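You operate a simulated robot arm through the tools that you are given. There is no shell and no other tool. Be economical: measure what you need, move in short steps, check, and stop when the job is done.

You are at the controls of a simulated robot arm. One attempt, no reset.

## Task
Weave two rows on the small loom.
Fine: loom lever at 1, then at 2; beat each row in, beater back; leave the lever upright.

The check looks at the end state, three seconds after you hand in, the way a careful person would. Anything else that was tipped, shoved, dropped, spilled or broken makes it a failure.

## Robot
A 6-joint arm with a two-finger parallel gripper, fixed in place. Base frame: the origin is at the foot of the arm, x ahead of it, y to its left, z up; the work surface is at about z = 0. Readings come in m, degrees, newtons and seconds.
With the tool pointing down near the work surface it reaches from about 0.14 to 0.58 m from the base axis. Its first joint turns from -66.0 to 66.0 degrees. Payload 2.1 kg.
The tool frame sits at the grasp point between the pads (the TCP): z along the fingers, y along the line on which they close. The tips reach 0.03 m beyond it. Largest opening 0.094 m; finger width 0.028, thickness 0.01; the body of the gripper, 0.05 by 0.096 m, starts 0.055 m behind the TCP.
Orientation is told as [roll, pitch, yaw] about the base's x, y, z axes, in that order, counted from this pose: with the fingers straight down and closing along the base's y, the tool's x points along the base's -x, its y along +y and its z along -z.

## Interface
- The arm moves only by the tool move_arm. Its argument "plan" is a list of rows, each an object (a shift or turn left out is 0, a gripper value left out holds the last) with "dp": the shift along the base's x, y, z in m, a list of three; "delta_rot": the turn, a rotation vector about the base's x, y, z in degrees, a list of three; "claw": the finger opening in m, from 0 to 0.094. In form: [{"dp": [tx, ty, tz], "delta_rot": [ax, ay, az], "claw": claw}, ...]. A call has 1 to 12 rows; each row shifts and turns the commanded pose from where the row before left it. Rows are played at 5 a second. More than 0.05 m and 8.6 degrees between two rows, or a gripper value outside its range, and nothing of the call is played. A pose out of reach is approached as far as the arm can. The call stops where the force on the tool passes 80 N (or 10 N more than at its start, if that is more) or the arm is blocked; 0.2 s more then pass. The fingers move at their own pace (about 0.072 m/s each) and stop on an object; they squeeze with about 22 N. The grip force told is the motor's: it shows also when the fingers shut on nothing. Time passes only in rows, and 0.2 s behind the last, so rows that do not move let the fingers close. It gives the time, the measured TCP pose, the force on the tool (base axes), the opening and the grip force at its end, in the units of the frame above (readings bear some noise), with the torque about the TCP (base axes, N m) and any sound that the robot's microphone picked up, and new pictures: "show" is both (left out), scene, wrist or none.
- Cameras (640 x 400 px; columns grow to the right, rows downward): "scene" is fixed at [0.0513, -0.3723, 0.4758]; the picture's right is [0.80, -0.60, 0.00], its down [-0.39, -0.52, -0.76] and it looks along [0.45, 0.61, -0.65] (base axes); focal length 267 px, centre (320, 200). "wrist" rides on the gripper at [0.076, 0.014, -0.102] in the tool frame; the picture's right is [-0.18, 0.98, 0.00], its down [-0.75, -0.14, -0.64] and it looks along [-0.63, -0.12, 0.77] (tool axes); focal length 243 px, centre (320, 200). There is no depth. A picture from a camera that has moved, and an enlarged one, comes with that camera's place and axes in the base frame and with its lens.
- close_up(camera, box): a new picture of the part [left, top, right, bottom] of that camera's present view, enlarged. It takes no simulated time.
- close_job(): hands the job in; it is judged then, once.

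Go step by step. Nothing tells you positions but the pictures and the camera data: compare them with the known pose of the tool, close in by small moves and look again before you grip or let go. The budget is 120 turns and 200 pictures, counting those below and the enlarged ones. Unless the task says otherwise, let go and move clear before handing in, and close with one line.

The tools are called after "Emit:" as name(argument=value, ...) on one line, values as JSON. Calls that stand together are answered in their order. move_arm: Moves the arm, as the interface text tells. Its arguments: {"type":"object","properties":{"plan":{"type":"array"},"show":{"type":"string","enum":["both","scene","wrist","none"]}},"required":["plan"]} The other tools are called the same way: close_up (camera, box) takes an enlarged picture of a part of a camera's view; close_job () hands the job in.

At the start:

```text
time: 0.0
eef_pos: [0.3848, -0.0044, 0.2751]
ee_rot: [-0.1, 0.0, 0.0]
force: [-0.2, -0.2, -0.2]
wrist_torque: [0.02, 0.01, 0.0]
grip_width: 0.094
grip_force: 0.0
```

scene: 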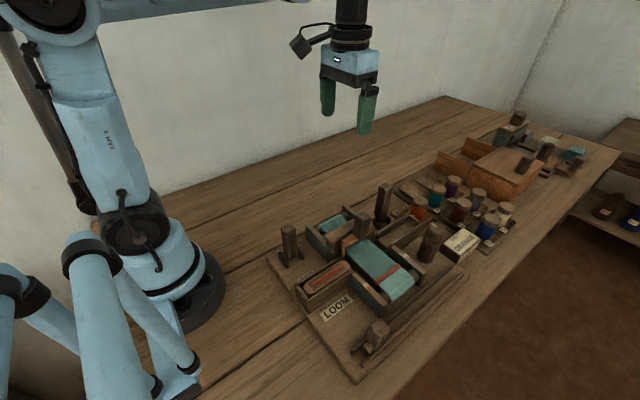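
wrist: 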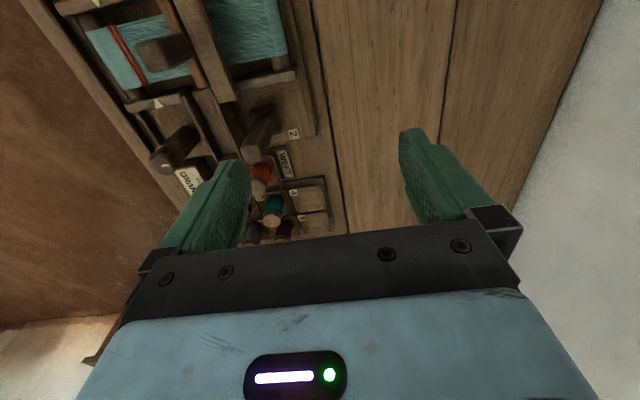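

I see a small loom on the board in the middle of the table, with several posts, spools and other things around it. I'll enlarge the loom in both views before moving.

Emit:
close_up(camera="scene", box=[250, 170, 410, 270])

Emit:
close_up(camera="scene", box=[260, 200, 500, 390])

Emit:
close_up(camera="scene", box=[370, 90, 610, 260])

Emit:
close_up(camera="wrist", box=[60, 0, 360, 240])

```text
4.00 times, centred on (330, 220) of scene
camera zoom: at [0.0513, -0.3723, 0.4758], right [0.8, -0.6, 0.0], down [-0.39, -0.52, -0.76], along [0.45, 0.61, -0.65], focal length 1067 px, centre (280, 120)
```

zoom: 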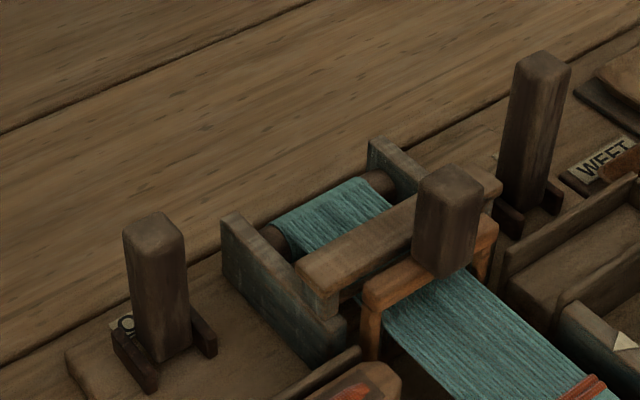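

```text
2.11 times, centred on (380, 295) of scene
camera zoom: at [0.0513, -0.3723, 0.4758], right [0.8, -0.6, 0.0], down [-0.39, -0.52, -0.76], along [0.45, 0.61, -0.65], focal length 562 px, centre (194, 0)
```

zoom: 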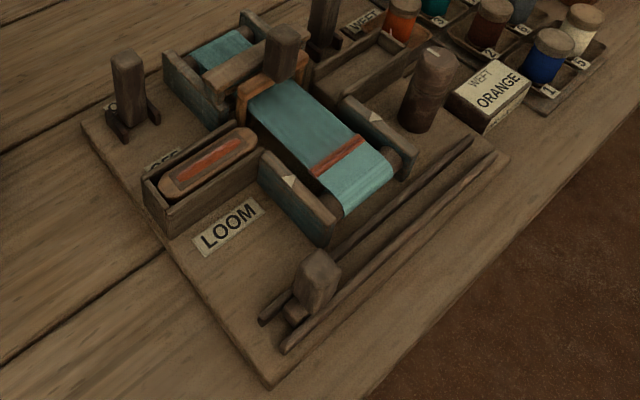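

```text
2.35 times, centred on (490, 175) of scene
camera zoom: at [0.0513, -0.3723, 0.4758], right [0.8, -0.6, 0.0], down [-0.39, -0.52, -0.76], along [0.45, 0.61, -0.65], focal length 628 px, centre (-80, 259)
```

zoom: 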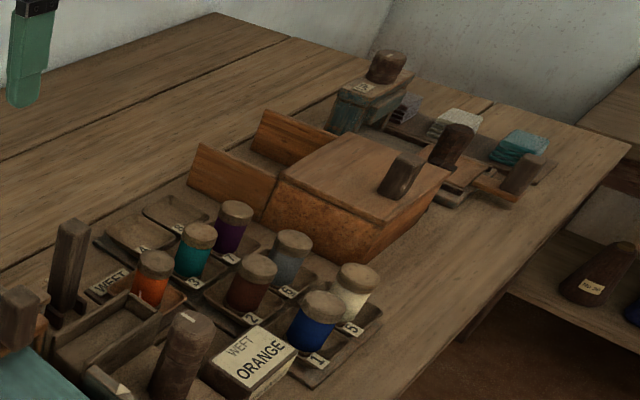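

```text
1.67 times, centred on (210, 120) of wrist
camera zoom: at [0.3077, 0.0088, 0.3781], right [0.18, 0.98, 0.0], down [0.75, -0.14, 0.64], along [0.63, -0.12, -0.77], focal length 404 px, centre (503, 333)
```

zoom: 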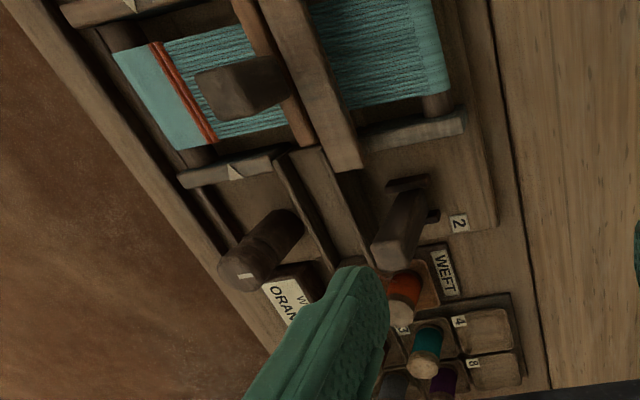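

The loom has two upright levers, a shuttle in a tray, a beater with a knob and a front slider. I'll bring the wrist camera over it, staying high.

Emit:
move_arm(plan=[{"dp": [-0.03, -0.03, 0.015]}, {"dp": [-0.03, -0.03, 0.015]}, {"dp": [-0.03, -0.03, 0.01]}, {"dp": [-0.02, -0.03, 0.01]}, {"dp": [0, 0, 0]}])

```text
time: 1.2
eef_pos: [0.2757, -0.1249, 0.3251]
ee_rot: [0.0, -0.1, 0.0]
force: [0.4, -0.1, -0.3]
wrist_torque: [-0.04, -0.02, -0.02]
grip_width: 0.0938
grip_force: 0.1
camera wrist: at [0.2001, -0.1114, 0.4282], right [0.18, 0.98, 0.0], down [0.75, -0.14, 0.64], along [0.63, -0.12, -0.77], focal length 243 px, centre (320, 200)
```

scene: 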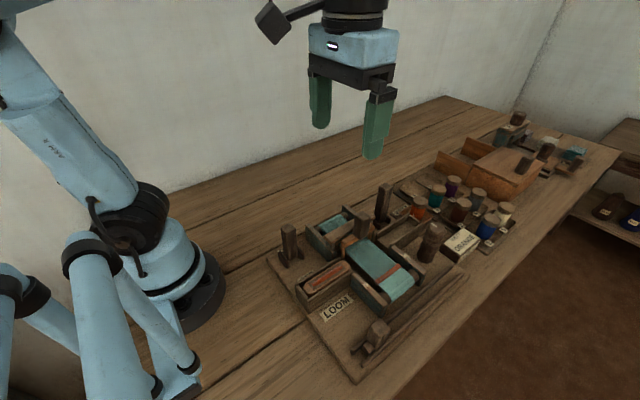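
wrist: 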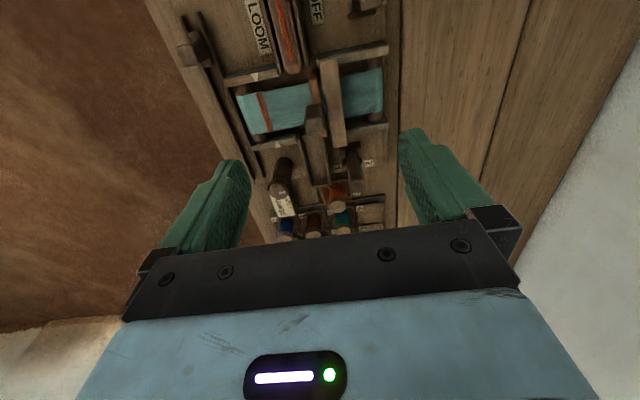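

Emit:
close_up(camera="wrist", box=[160, 0, 400, 150])

Emit:
close_up(camera="wrist", box=[230, 90, 400, 240])

Emit:
close_up(camera="scene", box=[270, 230, 390, 320])

Emit:
close_up(camera="scene", box=[320, 280, 480, 390])

```text
2.67 times, centred on (280, 75) of wrist
camera zoom: at [0.2001, -0.1114, 0.4282], right [0.18, 0.98, 0.0], down [0.75, -0.14, 0.64], along [0.63, -0.12, -0.77], focal length 647 px, centre (427, 533)
```

zoom: 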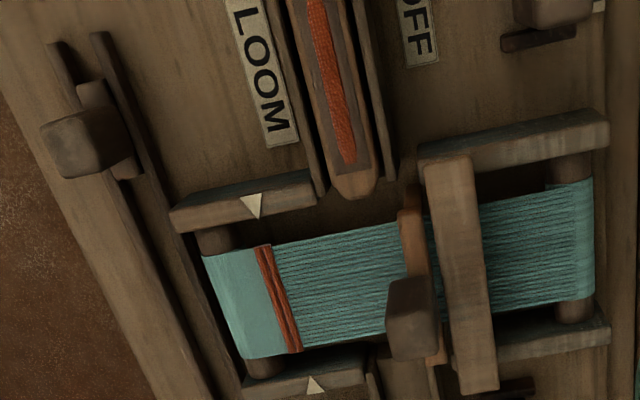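

```text
2.67 times, centred on (315, 165) of wrist
camera zoom: at [0.2001, -0.1114, 0.4282], right [0.18, 0.98, 0.0], down [0.75, -0.14, 0.64], along [0.63, -0.12, -0.77], focal length 647 px, centre (333, 293)
```

zoom: 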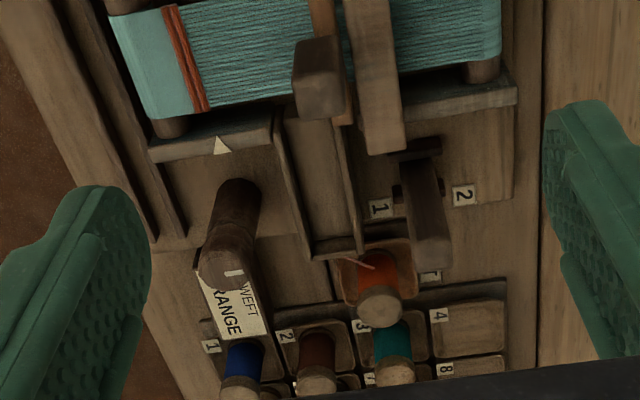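

```text
4.44 times, centred on (330, 275) of scene
camera zoom: at [0.0513, -0.3723, 0.4758], right [0.8, -0.6, 0.0], down [-0.39, -0.52, -0.76], along [0.45, 0.61, -0.65], focal length 1186 px, centre (276, -133)
```

zoom: 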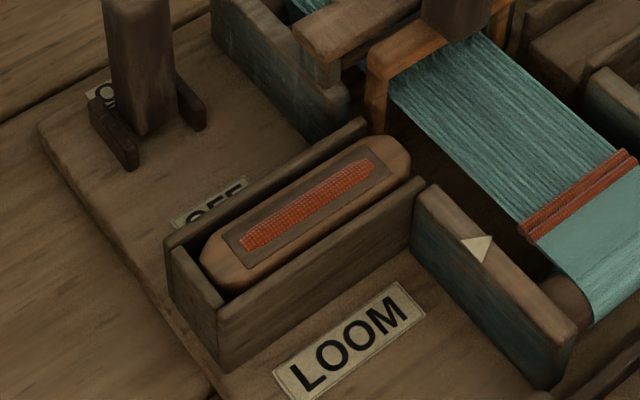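

```text
3.64 times, centred on (400, 335) of scene
camera zoom: at [0.0513, -0.3723, 0.4758], right [0.8, -0.6, 0.0], down [-0.39, -0.52, -0.76], along [0.45, 0.61, -0.65], focal length 970 px, centre (29, -291)
```

zoom: 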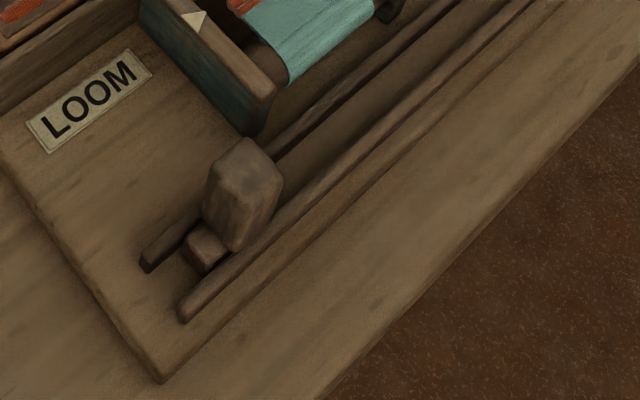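

The right lever sits between marks 1 and 2, and the left one carries ON/OFF style labels. The front slider probably drives the shuttle. I'll look at the left lever and the labels from nearer.

Emit:
move_arm(plan=[{"dp": [-0.04, -0.02, -0.01]}, {"dp": [-0.04, -0.02, -0.02]}, {"dp": [-0.03, 0, -0.02]}, {"dp": [0, 0, 0]}], show="wrist")

Emit:
close_up(camera="wrist", box=[160, 0, 440, 200])

Emit:
close_up(camera="scene", box=[260, 210, 340, 270])

Emit:
close_up(camera="scene", box=[370, 170, 470, 270])

```text
time: 2.2
eef_pos: [0.1647, -0.1645, 0.2751]
ee_rot: [0.0, 0.0, 0.0]
force: [-1.2, -0.1, -0.1]
wrist_torque: [-0.02, -0.02, 0.03]
grip_width: 0.0942
grip_force: 0.0
camera wrist: at [0.0884, -0.1508, 0.378], right [0.18, 0.98, 0.0], down [0.75, -0.14, 0.64], along [0.63, -0.12, -0.77], focal length 243 px, centre (320, 200)
```

wrist: 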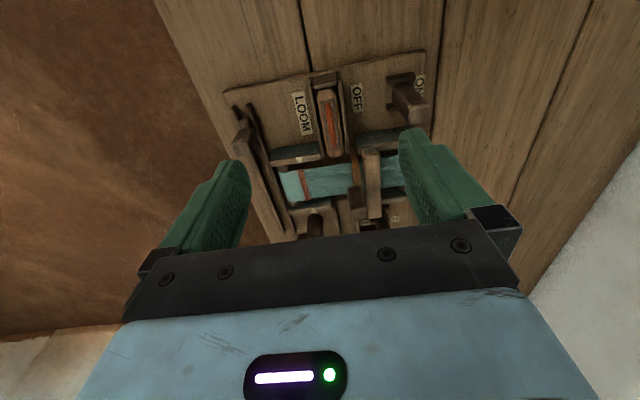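

```text
2.00 times, centred on (300, 100) of wrist
camera zoom: at [0.0884, -0.1508, 0.378], right [0.18, 0.98, 0.0], down [0.75, -0.14, 0.64], along [0.63, -0.12, -0.77], focal length 485 px, centre (360, 400)
```

zoom: 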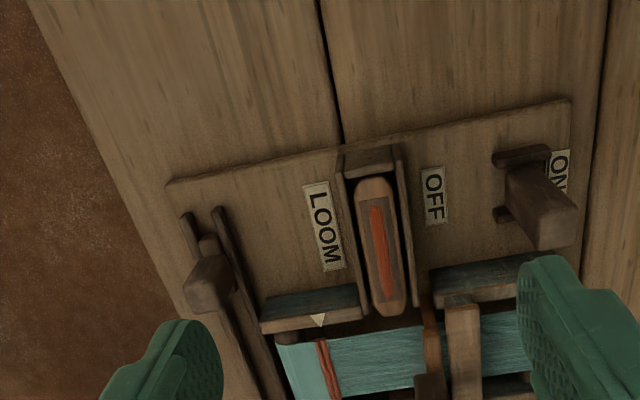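

```text
6.67 times, centred on (300, 240) of scene
camera zoom: at [0.0513, -0.3723, 0.4758], right [0.8, -0.6, 0.0], down [-0.39, -0.52, -0.76], along [0.45, 0.61, -0.65], focal length 1779 px, centre (453, -67)
```

zoom: 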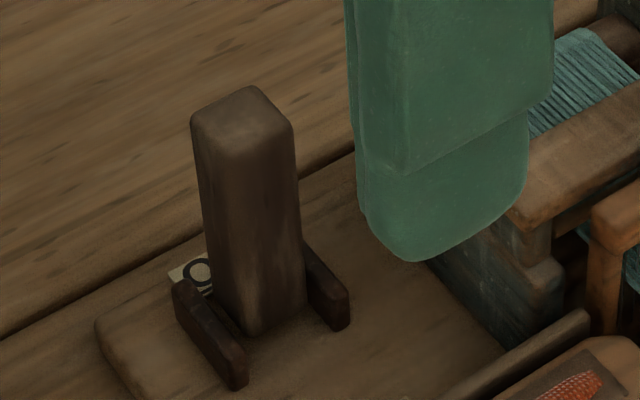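

```text
4.00 times, centred on (420, 220) of scene
camera zoom: at [0.0513, -0.3723, 0.4758], right [0.8, -0.6, 0.0], down [-0.39, -0.52, -0.76], along [0.45, 0.61, -0.65], focal length 1067 px, centre (-80, 120)
```

zoom: 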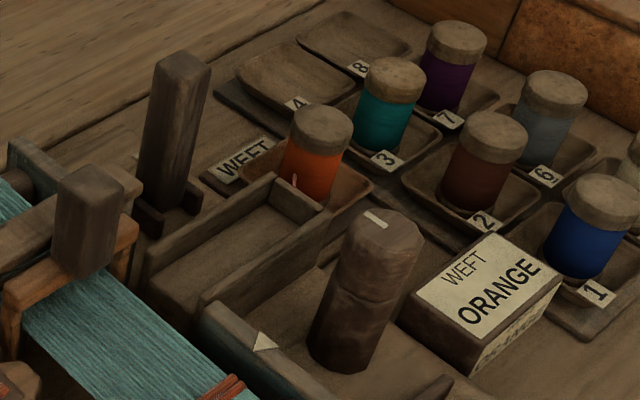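

The right-hand lever (between 1 and 2) stands at about (0.433, -0.097) with its top near z 0.12. I take its -y side to be 1 and +y to be 2. I'll move above it and look.

Emit:
move_arm(plan=[{"dp": [0.045, 0.012, 0]}, {"dp": [0.045, 0.012, 0]}, {"dp": [0.045, 0.012, 0]}, {"dp": [0.045, 0.012, -0.01], "claw": 0.066}, {"dp": [0.045, 0.012, -0.03]}, {"dp": [0.043, 0.008, -0.035]}, {"dp": [0, 0, 0]}])

Emit:
close_up(camera="scene", box=[320, 110, 460, 250])

```text
refused: row 5 steps farther than a row can; nothing moved
```

```text
2.86 times, centred on (390, 180) of scene
camera zoom: at [0.0513, -0.3723, 0.4758], right [0.8, -0.6, 0.0], down [-0.39, -0.52, -0.76], along [0.45, 0.61, -0.65], focal length 762 px, centre (120, 257)
```

zoom: 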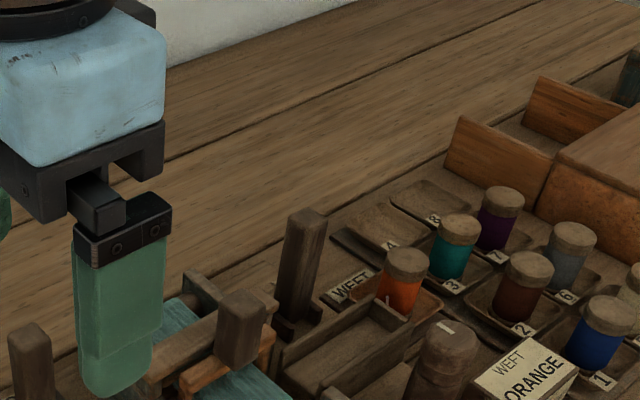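

That step was too long and nothing moved, so I'll split it into smaller rows.

Emit:
move_arm(plan=[{"dp": [0.045, 0.012, 0]}, {"dp": [0.045, 0.012, 0]}, {"dp": [0.045, 0.012, 0]}, {"dp": [0.045, 0.012, 0], "claw": 0.066}, {"dp": [0.045, 0.012, 0]}, {"dp": [0.043, 0.008, 0]}, {"dp": [0, 0, -0.04]}, {"dp": [0, 0, -0.035]}, {"dp": [0, 0, 0]}])

Emit:
close_up(camera="scene", box=[320, 110, 460, 250])

```text
time: 4.2
eef_pos: [0.4334, -0.0961, 0.201]
ee_rot: [-0.1, 0.0, 0.0]
force: [-0.1, 0.0, -0.3]
wrist_torque: [-0.02, 0.0, 0.03]
grip_width: 0.0659
grip_force: 0.1
camera wrist: at [0.3572, -0.0825, 0.3033], right [0.18, 0.98, 0.0], down [0.75, -0.14, 0.64], along [0.63, -0.12, -0.77], focal length 243 px, centre (320, 200)
```

scene: 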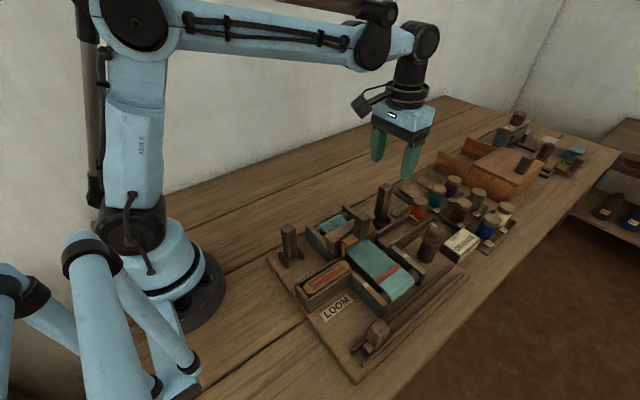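
wrist: 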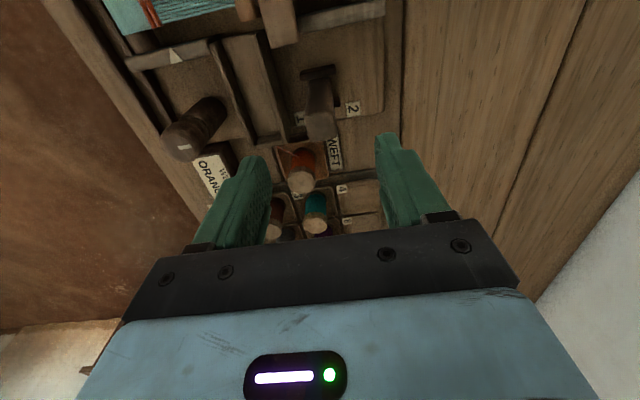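

```text
2.86 times, centred on (390, 180) of scene
camera zoom: at [0.0513, -0.3723, 0.4758], right [0.8, -0.6, 0.0], down [-0.39, -0.52, -0.76], along [0.45, 0.61, -0.65], focal length 762 px, centre (120, 257)
```

zoom: 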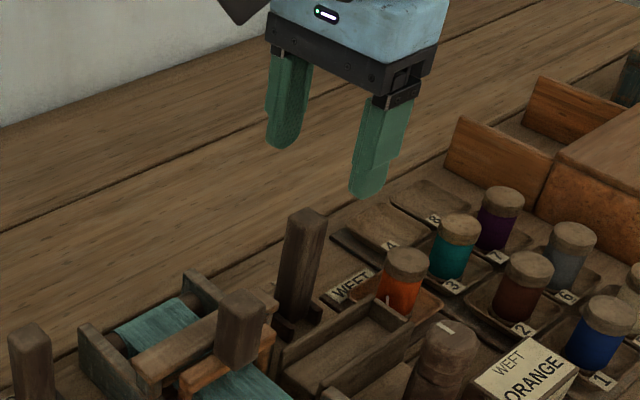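

The lever lies right under the tool at (0.433, -0.096). I'll lower the fingers around it without squeezing.

Emit:
move_arm(plan=[{"dp": [0, 0, -0.035]}, {"dp": [0, 0, -0.03]}, {"dp": [0, 0, -0.03]}, {"dp": [0, 0, 0]}])

Emit:
close_up(camera="scene", box=[320, 130, 460, 270])

```text
time: 5.2
eef_pos: [0.4312, -0.0961, 0.1041]
ee_rot: [0.0, 0.1, 0.0]
force: [0.3, 0.8, -0.1]
wrist_torque: [0.0, 0.01, -0.04]
grip_width: 0.066
grip_force: 0.1
camera wrist: at [0.3554, -0.0835, 0.2073], right [0.18, 0.98, 0.0], down [0.75, -0.14, 0.64], along [0.63, -0.12, -0.77], focal length 243 px, centre (320, 200)
```

scene: 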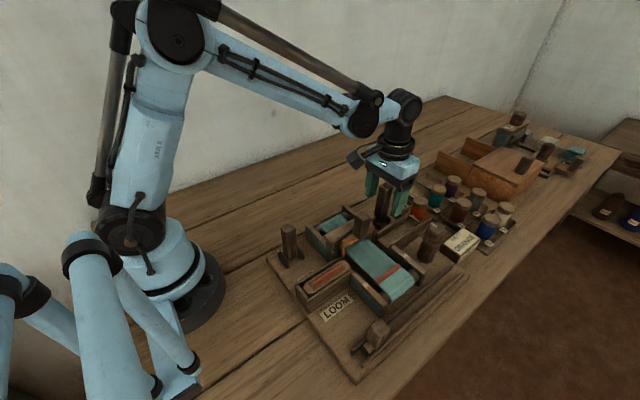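
wrist: 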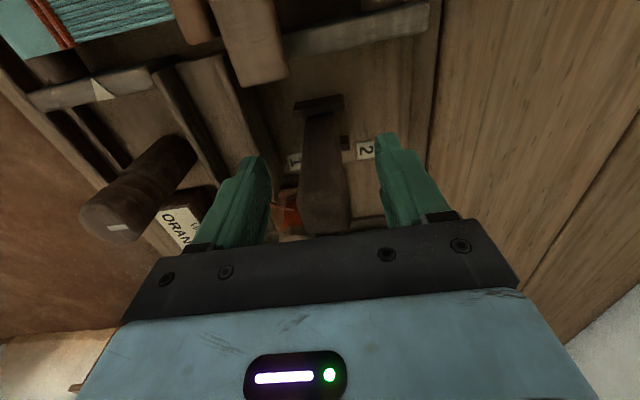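

```text
2.86 times, centred on (390, 200) of scene
camera zoom: at [0.0513, -0.3723, 0.4758], right [0.8, -0.6, 0.0], down [-0.39, -0.52, -0.76], along [0.45, 0.61, -0.65], focal length 762 px, centre (120, 200)
```

zoom: 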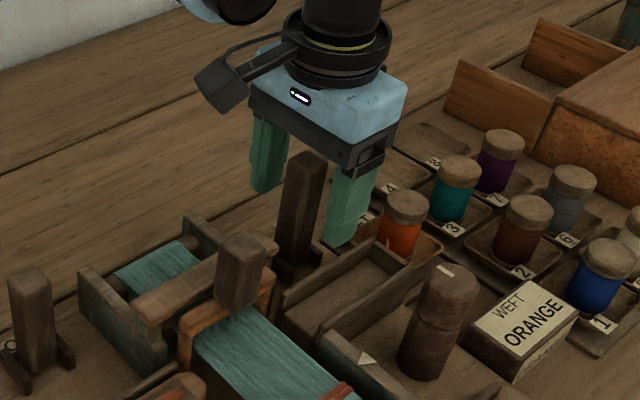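

The fingers straddle the lever cleanly. I'll push it towards 1 (-y) in short rows, watching the force.

Emit:
move_arm(plan=[{"dp": [0, -0.01, 0]}, {"dp": [0, -0.01, 0]}, {"dp": [0, -0.008, 0]}, {"dp": [0, -0.008, 0]}, {"dp": [0, -0.006, 0]}, {"dp": [0, 0, 0]}])

Emit:
close_up(camera="scene", box=[320, 130, 460, 270])

```text
time: 6.6
eef_pos: [0.4317, -0.1381, 0.1052]
ee_rot: [0.1, 0.0, 0.1]
force: [-0.9, 9.3, 9.6]
wrist_torque: [0.63, 0.02, 0.01]
grip_width: 0.0714
grip_force: 4.8
camera wrist: at [0.3563, -0.1245, 0.2072], right [0.18, 0.98, 0.0], down [0.75, -0.14, 0.64], along [0.63, -0.12, -0.77], focal length 243 px, centre (320, 200)
```

scene: 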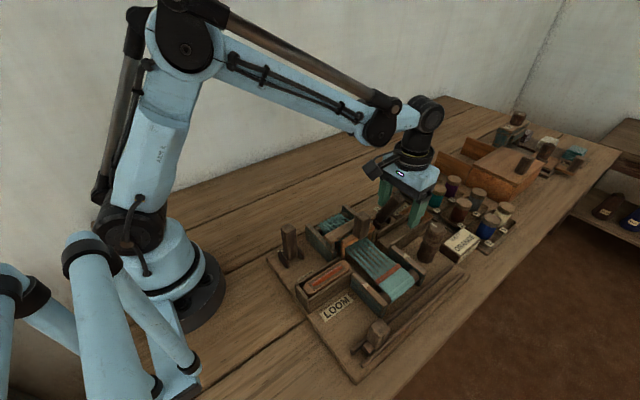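
wrist: 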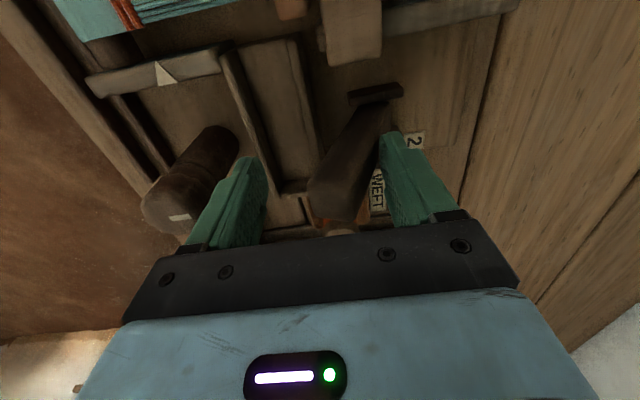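

```text
2.86 times, centred on (390, 200) of scene
camera zoom: at [0.0513, -0.3723, 0.4758], right [0.8, -0.6, 0.0], down [-0.39, -0.52, -0.76], along [0.45, 0.61, -0.65], focal length 762 px, centre (120, 200)
```

zoom: 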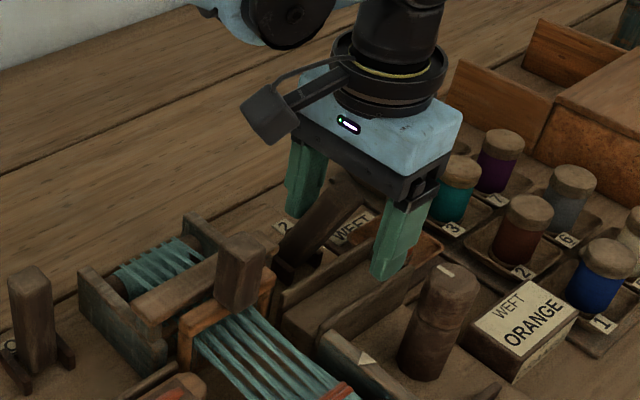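

The shed has opened and the lever leans to 1. I'll press a few millimetres more to check it's at its stop, then back off.

Emit:
move_arm(plan=[{"dp": [0, -0.005, 0]}, {"dp": [0, -0.004, 0]}, {"dp": [0, 0, 0]}], show="none")

Emit:
close_up(camera="scene", box=[320, 130, 460, 270])

```text
time: 7.4
eef_pos: [0.4325, -0.1451, 0.1052]
ee_rot: [0.6, 0.1, 0.2]
force: [-5.7, 30.4, 1.5]
wrist_torque: [0.97, 0.16, 0.22]
grip_width: 0.0834
grip_force: 15.7
```

```text
2.86 times, centred on (390, 200) of scene
camera zoom: at [0.0513, -0.3723, 0.4758], right [0.8, -0.6, 0.0], down [-0.39, -0.52, -0.76], along [0.45, 0.61, -0.65], focal length 762 px, centre (120, 200)
```

zoom: 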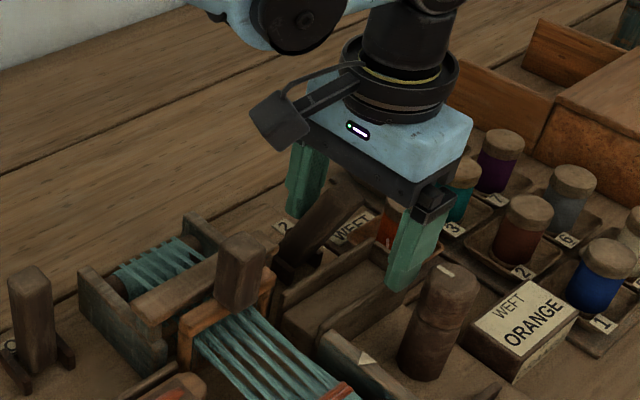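

The lever is hard against its stop. I'll back off, rise and look at whether it stays.

Emit:
move_arm(plan=[{"dp": [0, 0.015, 0]}, {"dp": [0, 0.01, 0.005]}, {"dp": [0, 0.005, 0.03]}, {"dp": [0, 0, 0.04]}, {"dp": [0, 0, 0.04]}, {"dp": [0, 0, 0]}], show="wrist")

Emit:
close_up(camera="scene", box=[270, 180, 460, 320])

```text
time: 8.8
eef_pos: [0.4325, -0.117, 0.2213]
ee_rot: [0.0, 0.0, 0.0]
force: [-0.4, -0.2, -0.4]
wrist_torque: [-0.03, -0.01, -0.01]
grip_width: 0.0658
grip_force: 0.0
camera wrist: at [0.3569, -0.103, 0.3252], right [0.18, 0.98, 0.0], down [0.75, -0.14, 0.64], along [0.63, -0.12, -0.77], focal length 243 px, centre (320, 200)
```

wrist: 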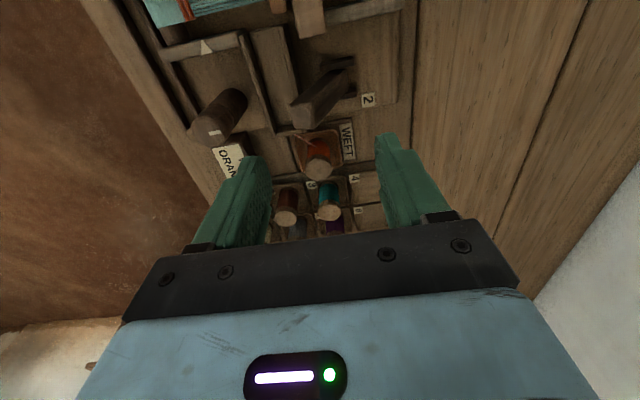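

```text
2.86 times, centred on (365, 250) of scene
camera zoom: at [0.0513, -0.3723, 0.4758], right [0.8, -0.6, 0.0], down [-0.39, -0.52, -0.76], along [0.45, 0.61, -0.65], focal length 762 px, centre (191, 57)
```

zoom: 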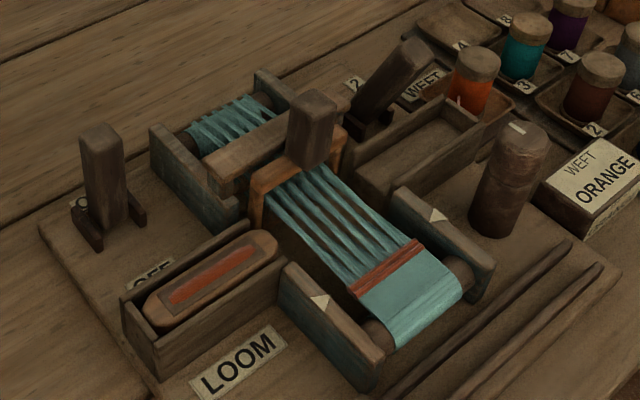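

The lever holds at 1 and the shed is open. Next is the front slider at about (0.225, -0.283); I'll go above it.

Emit:
move_arm(plan=[{"dp": [-0.035, -0.028, 0]}, {"dp": [-0.035, -0.028, 0]}, {"dp": [-0.035, -0.028, 0]}, {"dp": [-0.035, -0.028, 0]}, {"dp": [-0.035, -0.028, 0]}, {"dp": [-0.0325, -0.026, 0]}, {"dp": [0, 0, -0.03]}, {"dp": [0, 0, -0.03]}, {"dp": [0, 0, 0]}])

Emit:
close_up(camera="wrist", box=[200, 0, 440, 200])

Emit:
close_up(camera="scene", box=[290, 200, 450, 390])

```text
time: 10.8
eef_pos: [0.225, -0.2842, 0.159]
ee_rot: [0.0, 0.0, 0.0]
force: [-0.8, 0.0, -0.2]
wrist_torque: [-0.01, 0.01, -0.02]
grip_width: 0.0659
grip_force: 0.2
camera wrist: at [0.1493, -0.2714, 0.2631], right [0.18, 0.98, 0.0], down [0.75, -0.14, 0.64], along [0.63, -0.12, -0.77], focal length 243 px, centre (320, 200)
```

scene: 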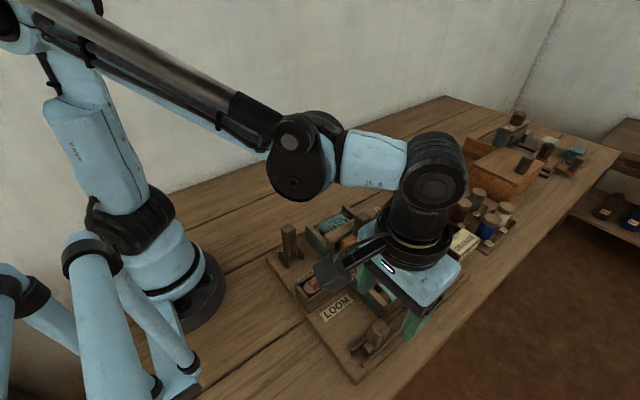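
wrist: 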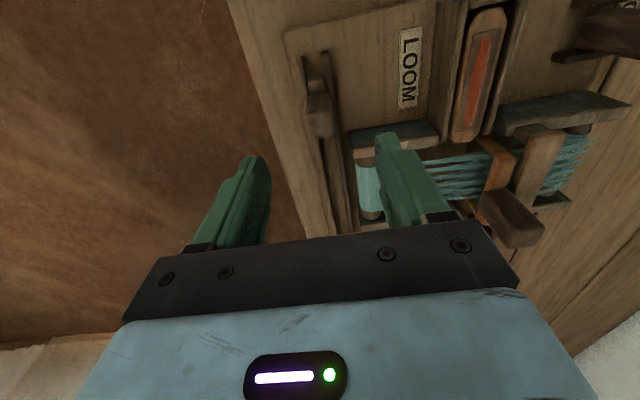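

```text
2.00 times, centred on (320, 100) of wrist
camera zoom: at [0.1493, -0.2714, 0.2631], right [0.18, 0.98, 0.0], down [0.75, -0.14, 0.64], along [0.63, -0.12, -0.77], focal length 485 px, centre (320, 400)
```

zoom: 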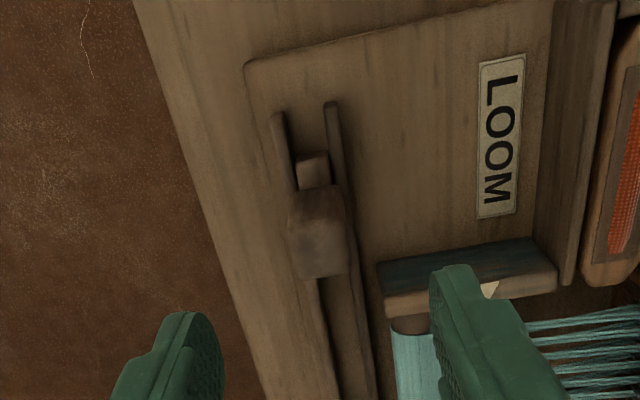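

```text
2.11 times, centred on (370, 295) of scene
camera zoom: at [0.0513, -0.3723, 0.4758], right [0.8, -0.6, 0.0], down [-0.39, -0.52, -0.76], along [0.45, 0.61, -0.65], focal length 562 px, centre (215, 0)
```

zoom: 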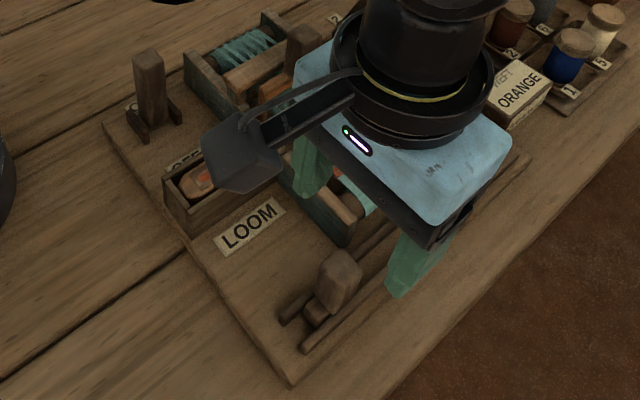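

The knob's top is at about (0.226, -0.286), z 0.075. Since the loom's side walls come close, I'll push with closed fingers from its -x side instead of gripping.

Emit:
move_arm(plan=[{"dp": [-0.04, -0.002, 0], "claw": 0}, {"dp": [0, 0, 0]}, {"dp": [0, 0, -0.04]}, {"dp": [0, 0, -0.04]}, {"dp": [0, 0, 0]}])

Emit:
close_up(camera="scene", box=[290, 200, 450, 390])

```text
time: 12.0
eef_pos: [0.1853, -0.286, 0.0797]
ee_rot: [-0.1, 0.0, 0.0]
force: [-0.6, 0.4, -0.1]
wrist_torque: [0.0, -0.02, 0.0]
grip_width: 0.0
grip_force: 21.9
camera wrist: at [0.1099, -0.273, 0.1823], right [0.18, 0.98, 0.0], down [0.75, -0.14, 0.64], along [0.63, -0.12, -0.77], focal length 243 px, centre (320, 200)
```

scene: 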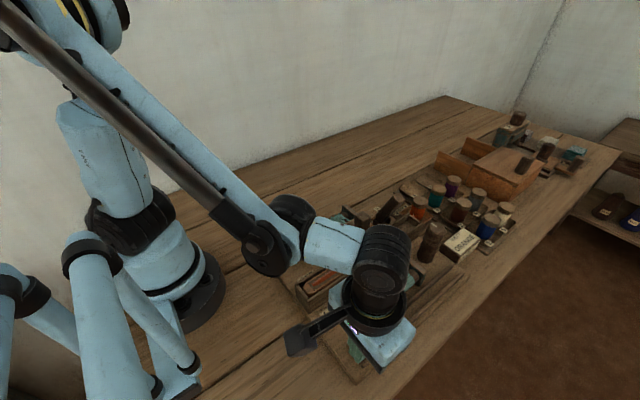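
wrist: 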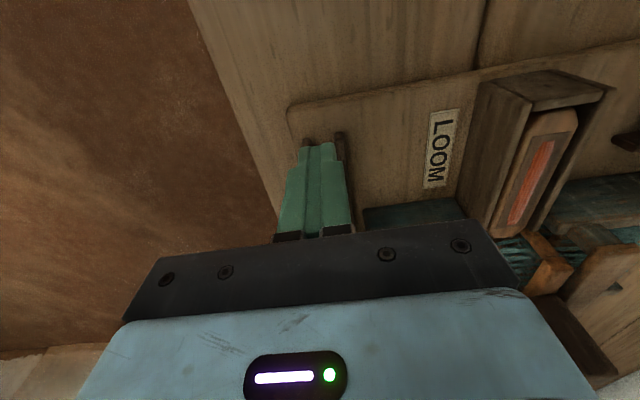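

```text
2.11 times, centred on (370, 295) of scene
camera zoom: at [0.0513, -0.3723, 0.4758], right [0.8, -0.6, 0.0], down [-0.39, -0.52, -0.76], along [0.45, 0.61, -0.65], focal length 562 px, centre (215, 0)
```

zoom: 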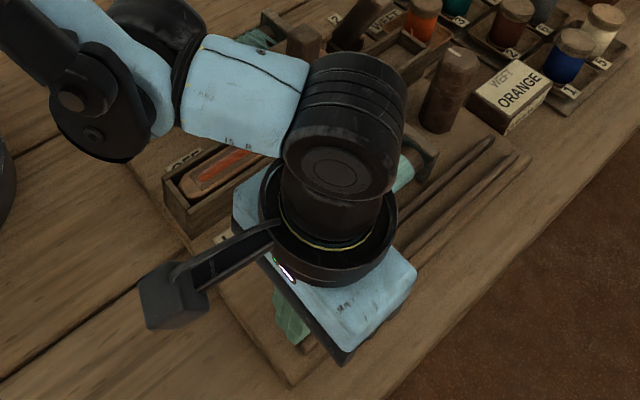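

The closed fingers are behind the slider knob. I'll push along +x gently and watch whether the shuttle follows.

Emit:
move_arm(plan=[{"dp": [0.01, 0, 0]}, {"dp": [0.01, 0, 0]}, {"dp": [0.01, 0, 0]}, {"dp": [0.01, 0, 0]}, {"dp": [0.01, 0, 0]}, {"dp": [0, 0, 0]}])

```text
time: 13.4
eef_pos: [0.2347, -0.2863, 0.0808]
ee_rot: [0.0, -0.1, 0.0]
force: [-1.1, 0.1, 0.6]
wrist_torque: [0.02, 0.01, -0.01]
grip_width: 0.0
grip_force: 22.2
camera wrist: at [0.1587, -0.2733, 0.1842], right [0.18, 0.98, 0.0], down [0.75, -0.14, 0.64], along [0.63, -0.12, -0.77], focal length 243 px, centre (320, 200)
```

scene: 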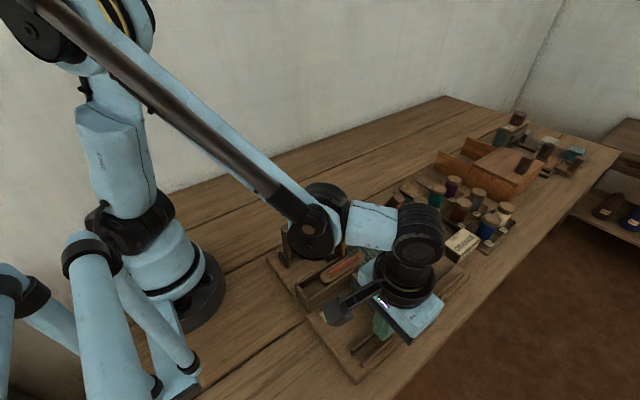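
wrist: 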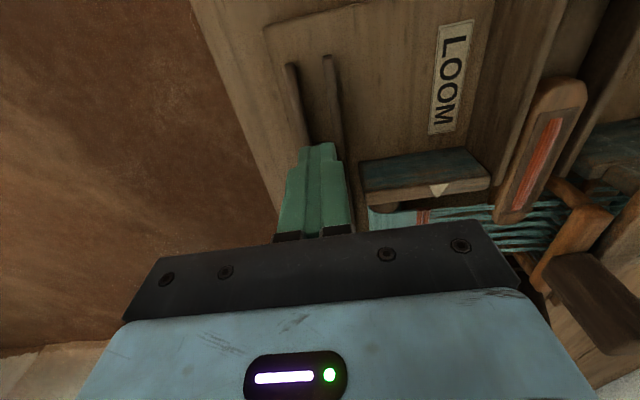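

The shuttle follows the slider through the shed with little force. I'll go on.

Emit:
move_arm(plan=[{"dp": [0.015, 0, 0]}, {"dp": [0.015, 0, 0]}, {"dp": [0.015, 0, 0]}, {"dp": [0.015, 0, 0]}, {"dp": [0.015, 0, 0]}, {"dp": [0.015, 0, 0]}, {"dp": [0.015, 0, 0]}, {"dp": [0.015, 0, 0]}, {"dp": [0, 0, 0]}])

Emit:
close_up(camera="scene", box=[270, 180, 470, 320])

```text
time: 15.4
eef_pos: [0.3551, -0.2856, 0.0795]
ee_rot: [0.0, 0.0, 0.0]
force: [0.6, -0.5, -0.5]
wrist_torque: [0.01, 0.0, 0.0]
grip_width: 0.0
grip_force: 22.1
camera wrist: at [0.2784, -0.2722, 0.1828], right [0.18, 0.98, 0.0], down [0.75, -0.14, 0.64], along [0.63, -0.12, -0.77], focal length 243 px, centre (320, 200)
```

scene: 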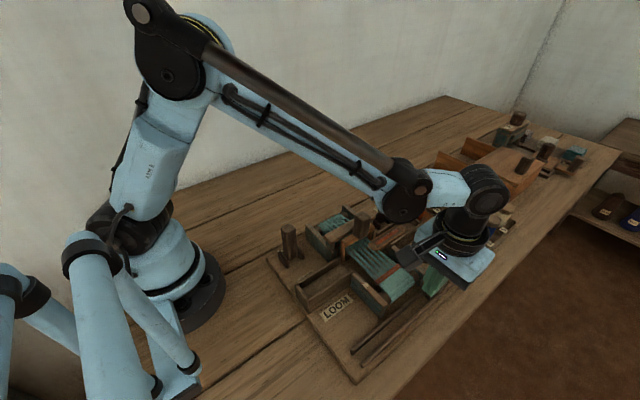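
wrist: 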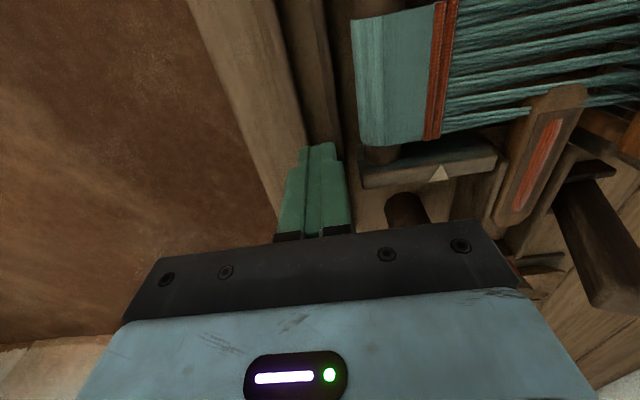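

```text
2.86 times, centred on (370, 250) of scene
camera zoom: at [0.0513, -0.3723, 0.4758], right [0.8, -0.6, 0.0], down [-0.39, -0.52, -0.76], along [0.45, 0.61, -0.65], focal length 762 px, centre (177, 57)
```

zoom: 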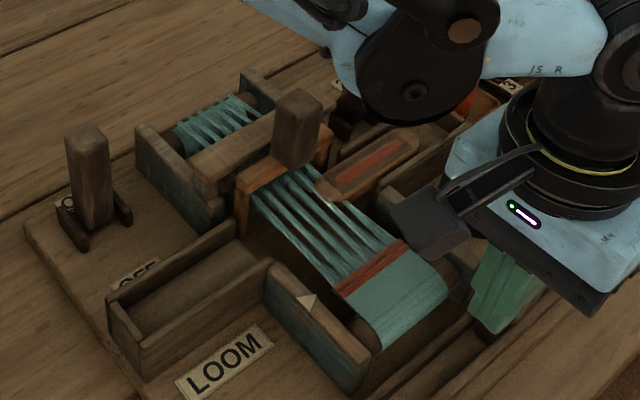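

The shuttle is nearly in the right box; its tail is still over the warp. I'll push to the stop.

Emit:
move_arm(plan=[{"dp": [0.012, 0, 0]}, {"dp": [0.012, 0, 0]}, {"dp": [0.01, 0, 0]}, {"dp": [0.01, 0, 0]}, {"dp": [0, 0, 0]}])

Emit:
close_up(camera="scene", box=[270, 180, 470, 320])

```text
time: 16.6
eef_pos: [0.3898, -0.2857, 0.079]
ee_rot: [0.5, 1.6, -0.3]
force: [-75.7, 15.5, -0.1]
wrist_torque: [-0.27, 0.02, 0.26]
grip_width: 0.0002
grip_force: 21.4
camera wrist: at [0.3173, -0.272, 0.1852], right [0.19, 0.98, 0.0], down [0.77, -0.15, 0.62], along [0.61, -0.12, -0.79], focal length 243 px, centre (320, 200)
```

scene: 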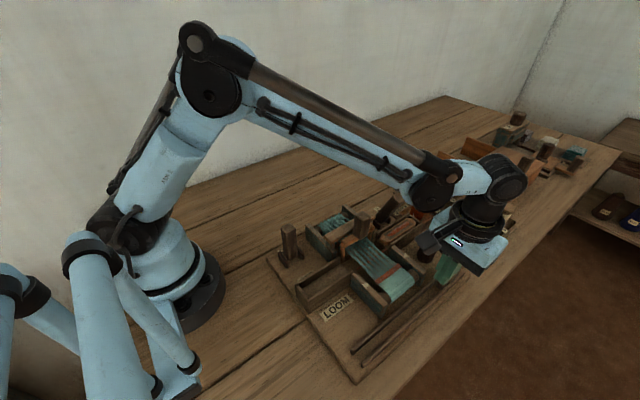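
wrist: 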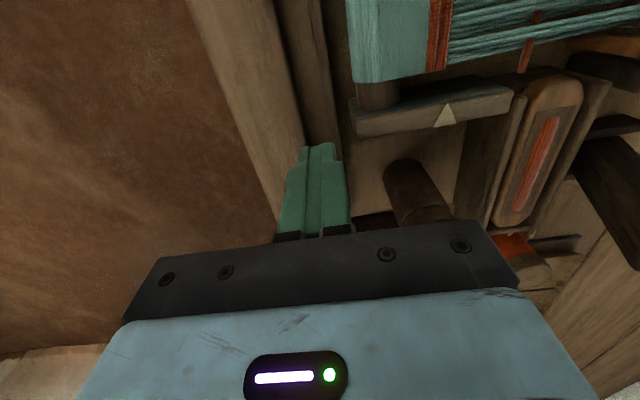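

```text
2.86 times, centred on (370, 250) of scene
camera zoom: at [0.0512, -0.3723, 0.4758], right [0.8, -0.6, 0.0], down [-0.39, -0.52, -0.76], along [0.45, 0.61, -0.65], focal length 762 px, centre (177, 57)
```

zoom: 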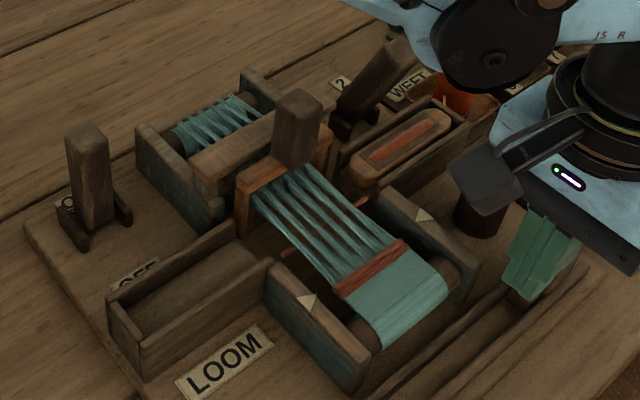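

The shuttle is home in the right box and the weft line lies in the shed. I'll back off, rise and move over the beater knob.

Emit:
move_arm(plan=[{"dp": [-0.02, 0, 0]}, {"dp": [-0.01, 0, 0.03]}, {"dp": [0, 0, 0.045]}, {"dp": [0, 0, 0.045]}, {"dp": [-0.015, 0.045, 0], "claw": 0.066}, {"dp": [-0.015, 0.045, 0]}, {"dp": [-0.015, 0.045, 0]}, {"dp": [-0.008, 0.01, 0]}, {"dp": [0, 0, 0]}])

Emit:
close_up(camera="wrist", box=[200, 0, 440, 200])

Emit:
close_up(camera="scene", box=[300, 150, 460, 330])

```text
time: 18.6
eef_pos: [0.3151, -0.1413, 0.1985]
ee_rot: [0.0, 0.1, 0.0]
force: [-0.2, -0.2, 0.3]
wrist_torque: [-0.01, 0.02, -0.02]
grip_width: 0.0657
grip_force: 0.1
camera wrist: at [0.2392, -0.1274, 0.3017], right [0.18, 0.98, 0.0], down [0.75, -0.14, 0.64], along [0.63, -0.12, -0.77], focal length 243 px, centre (320, 200)
```

scene: 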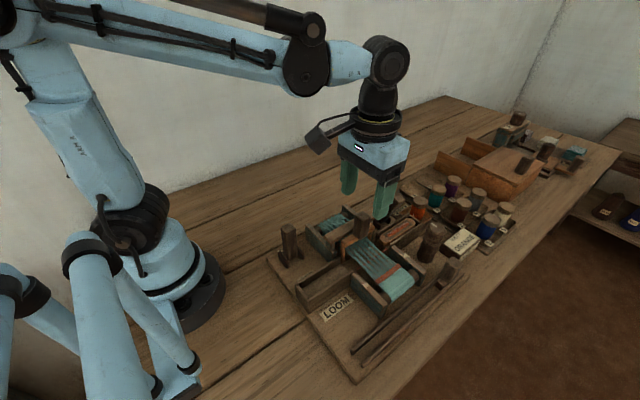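
wrist: 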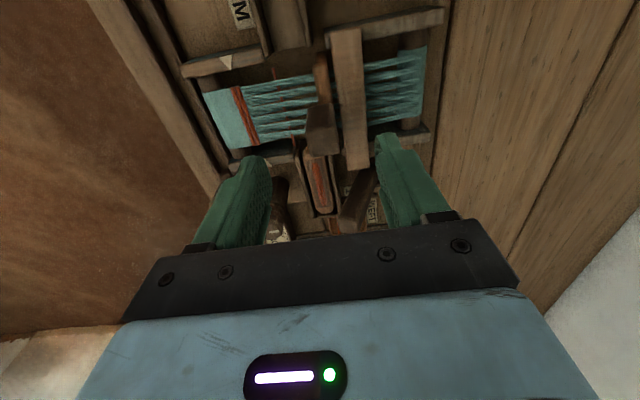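

```text
2.00 times, centred on (320, 100) of wrist
camera zoom: at [0.2392, -0.1274, 0.3017], right [0.18, 0.98, 0.0], down [0.75, -0.14, 0.64], along [0.63, -0.12, -0.77], focal length 485 px, centre (320, 400)
```

zoom: 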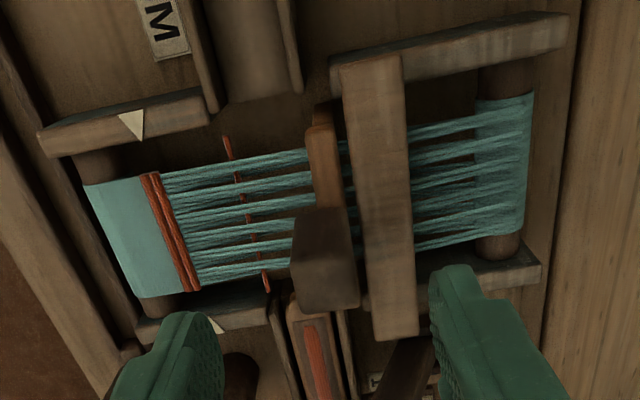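

```text
2.22 times, centred on (380, 240) of scene
camera zoom: at [0.0513, -0.3723, 0.4758], right [0.8, -0.6, 0.0], down [-0.39, -0.52, -0.76], along [0.45, 0.61, -0.65], focal length 593 px, centre (187, 111)
```

zoom: 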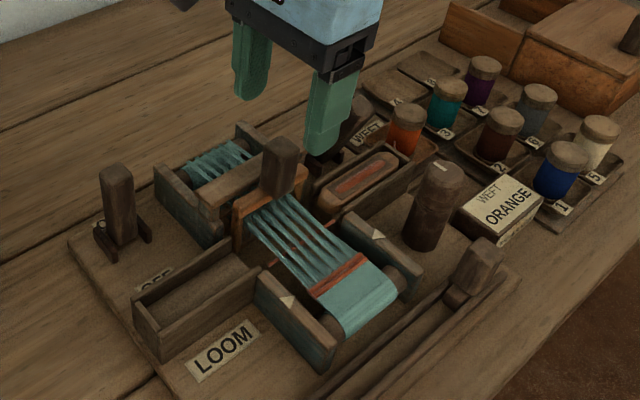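

The beater knob's top is at about (0.317, -0.140, 0.14), with the heddle bar just behind it at z 0.10. I'll lower the open fingers around the knob, tips above the bar.

Emit:
move_arm(plan=[{"dp": [0.002, 0, -0.03]}, {"dp": [0, 0, -0.025]}, {"dp": [0, 0, 0]}], show="wrist")

Emit:
close_up(camera="scene", box=[300, 150, 460, 330])

```text
time: 19.4
eef_pos: [0.3171, -0.1404, 0.1449]
ee_rot: [0.0, -0.1, 0.0]
force: [0.4, -0.7, 0.5]
wrist_torque: [0.02, 0.01, -0.01]
grip_width: 0.0662
grip_force: 0.0
camera wrist: at [0.2412, -0.1267, 0.2483], right [0.18, 0.98, 0.0], down [0.75, -0.14, 0.64], along [0.63, -0.12, -0.77], focal length 243 px, centre (320, 200)
```

wrist: 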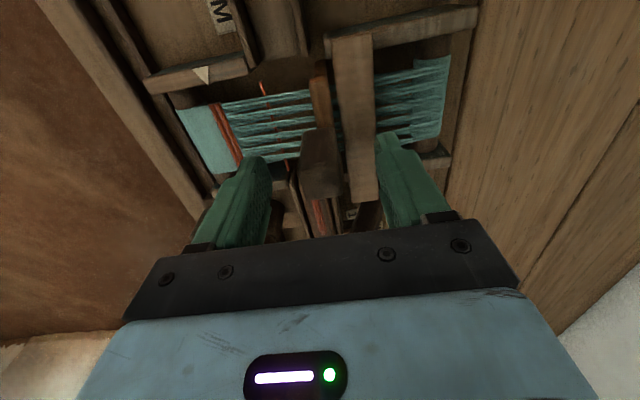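

```text
2.22 times, centred on (380, 240) of scene
camera zoom: at [0.0513, -0.3723, 0.4758], right [0.8, -0.6, 0.0], down [-0.39, -0.52, -0.76], along [0.45, 0.61, -0.65], focal length 593 px, centre (187, 111)
```

zoom: 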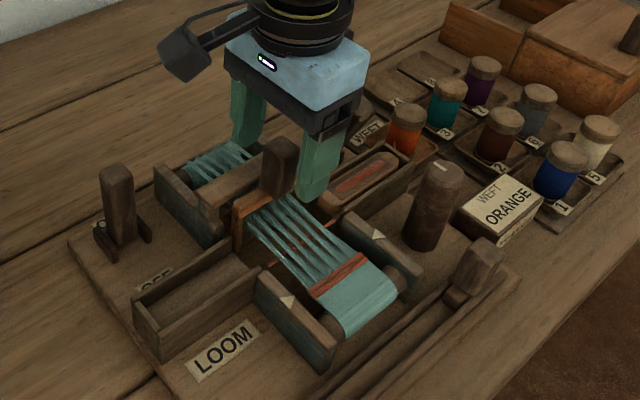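

The fingers straddle the knob. I'll pull the beater towards the cloth (-y) in short rows.

Emit:
move_arm(plan=[{"dp": [0, -0.01, 0]}, {"dp": [0, -0.01, 0]}, {"dp": [0, -0.01, 0]}, {"dp": [0, -0.01, 0]}, {"dp": [0, -0.01, 0]}, {"dp": [0, 0, 0]}], show="wrist")

Emit:
close_up(camera="scene", box=[300, 150, 460, 330])

```text
time: 20.8
eef_pos: [0.3167, -0.1905, 0.1451]
ee_rot: [-0.1, 0.0, 0.0]
force: [0.7, -0.3, 1.1]
wrist_torque: [0.01, 0.03, -0.02]
grip_width: 0.0662
grip_force: 0.5
camera wrist: at [0.2407, -0.1772, 0.2484], right [0.18, 0.98, 0.0], down [0.75, -0.14, 0.64], along [0.63, -0.12, -0.77], focal length 243 px, centre (320, 200)
```

wrist: 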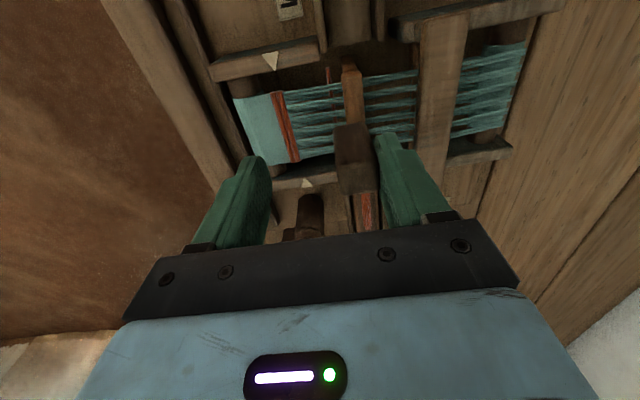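

```text
2.22 times, centred on (380, 240) of scene
camera zoom: at [0.0513, -0.3723, 0.4758], right [0.8, -0.6, 0.0], down [-0.39, -0.52, -0.76], along [0.45, 0.61, -0.65], focal length 593 px, centre (187, 111)
```

zoom: 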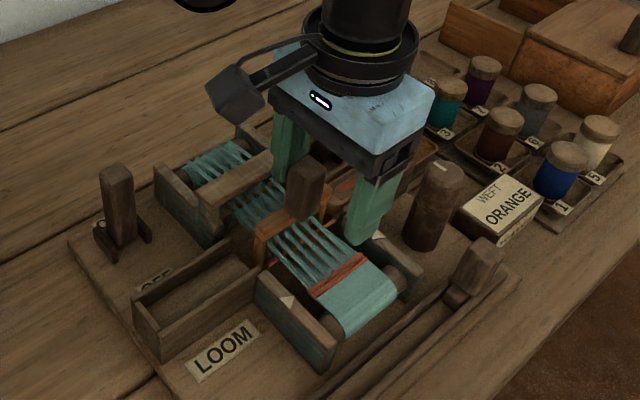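

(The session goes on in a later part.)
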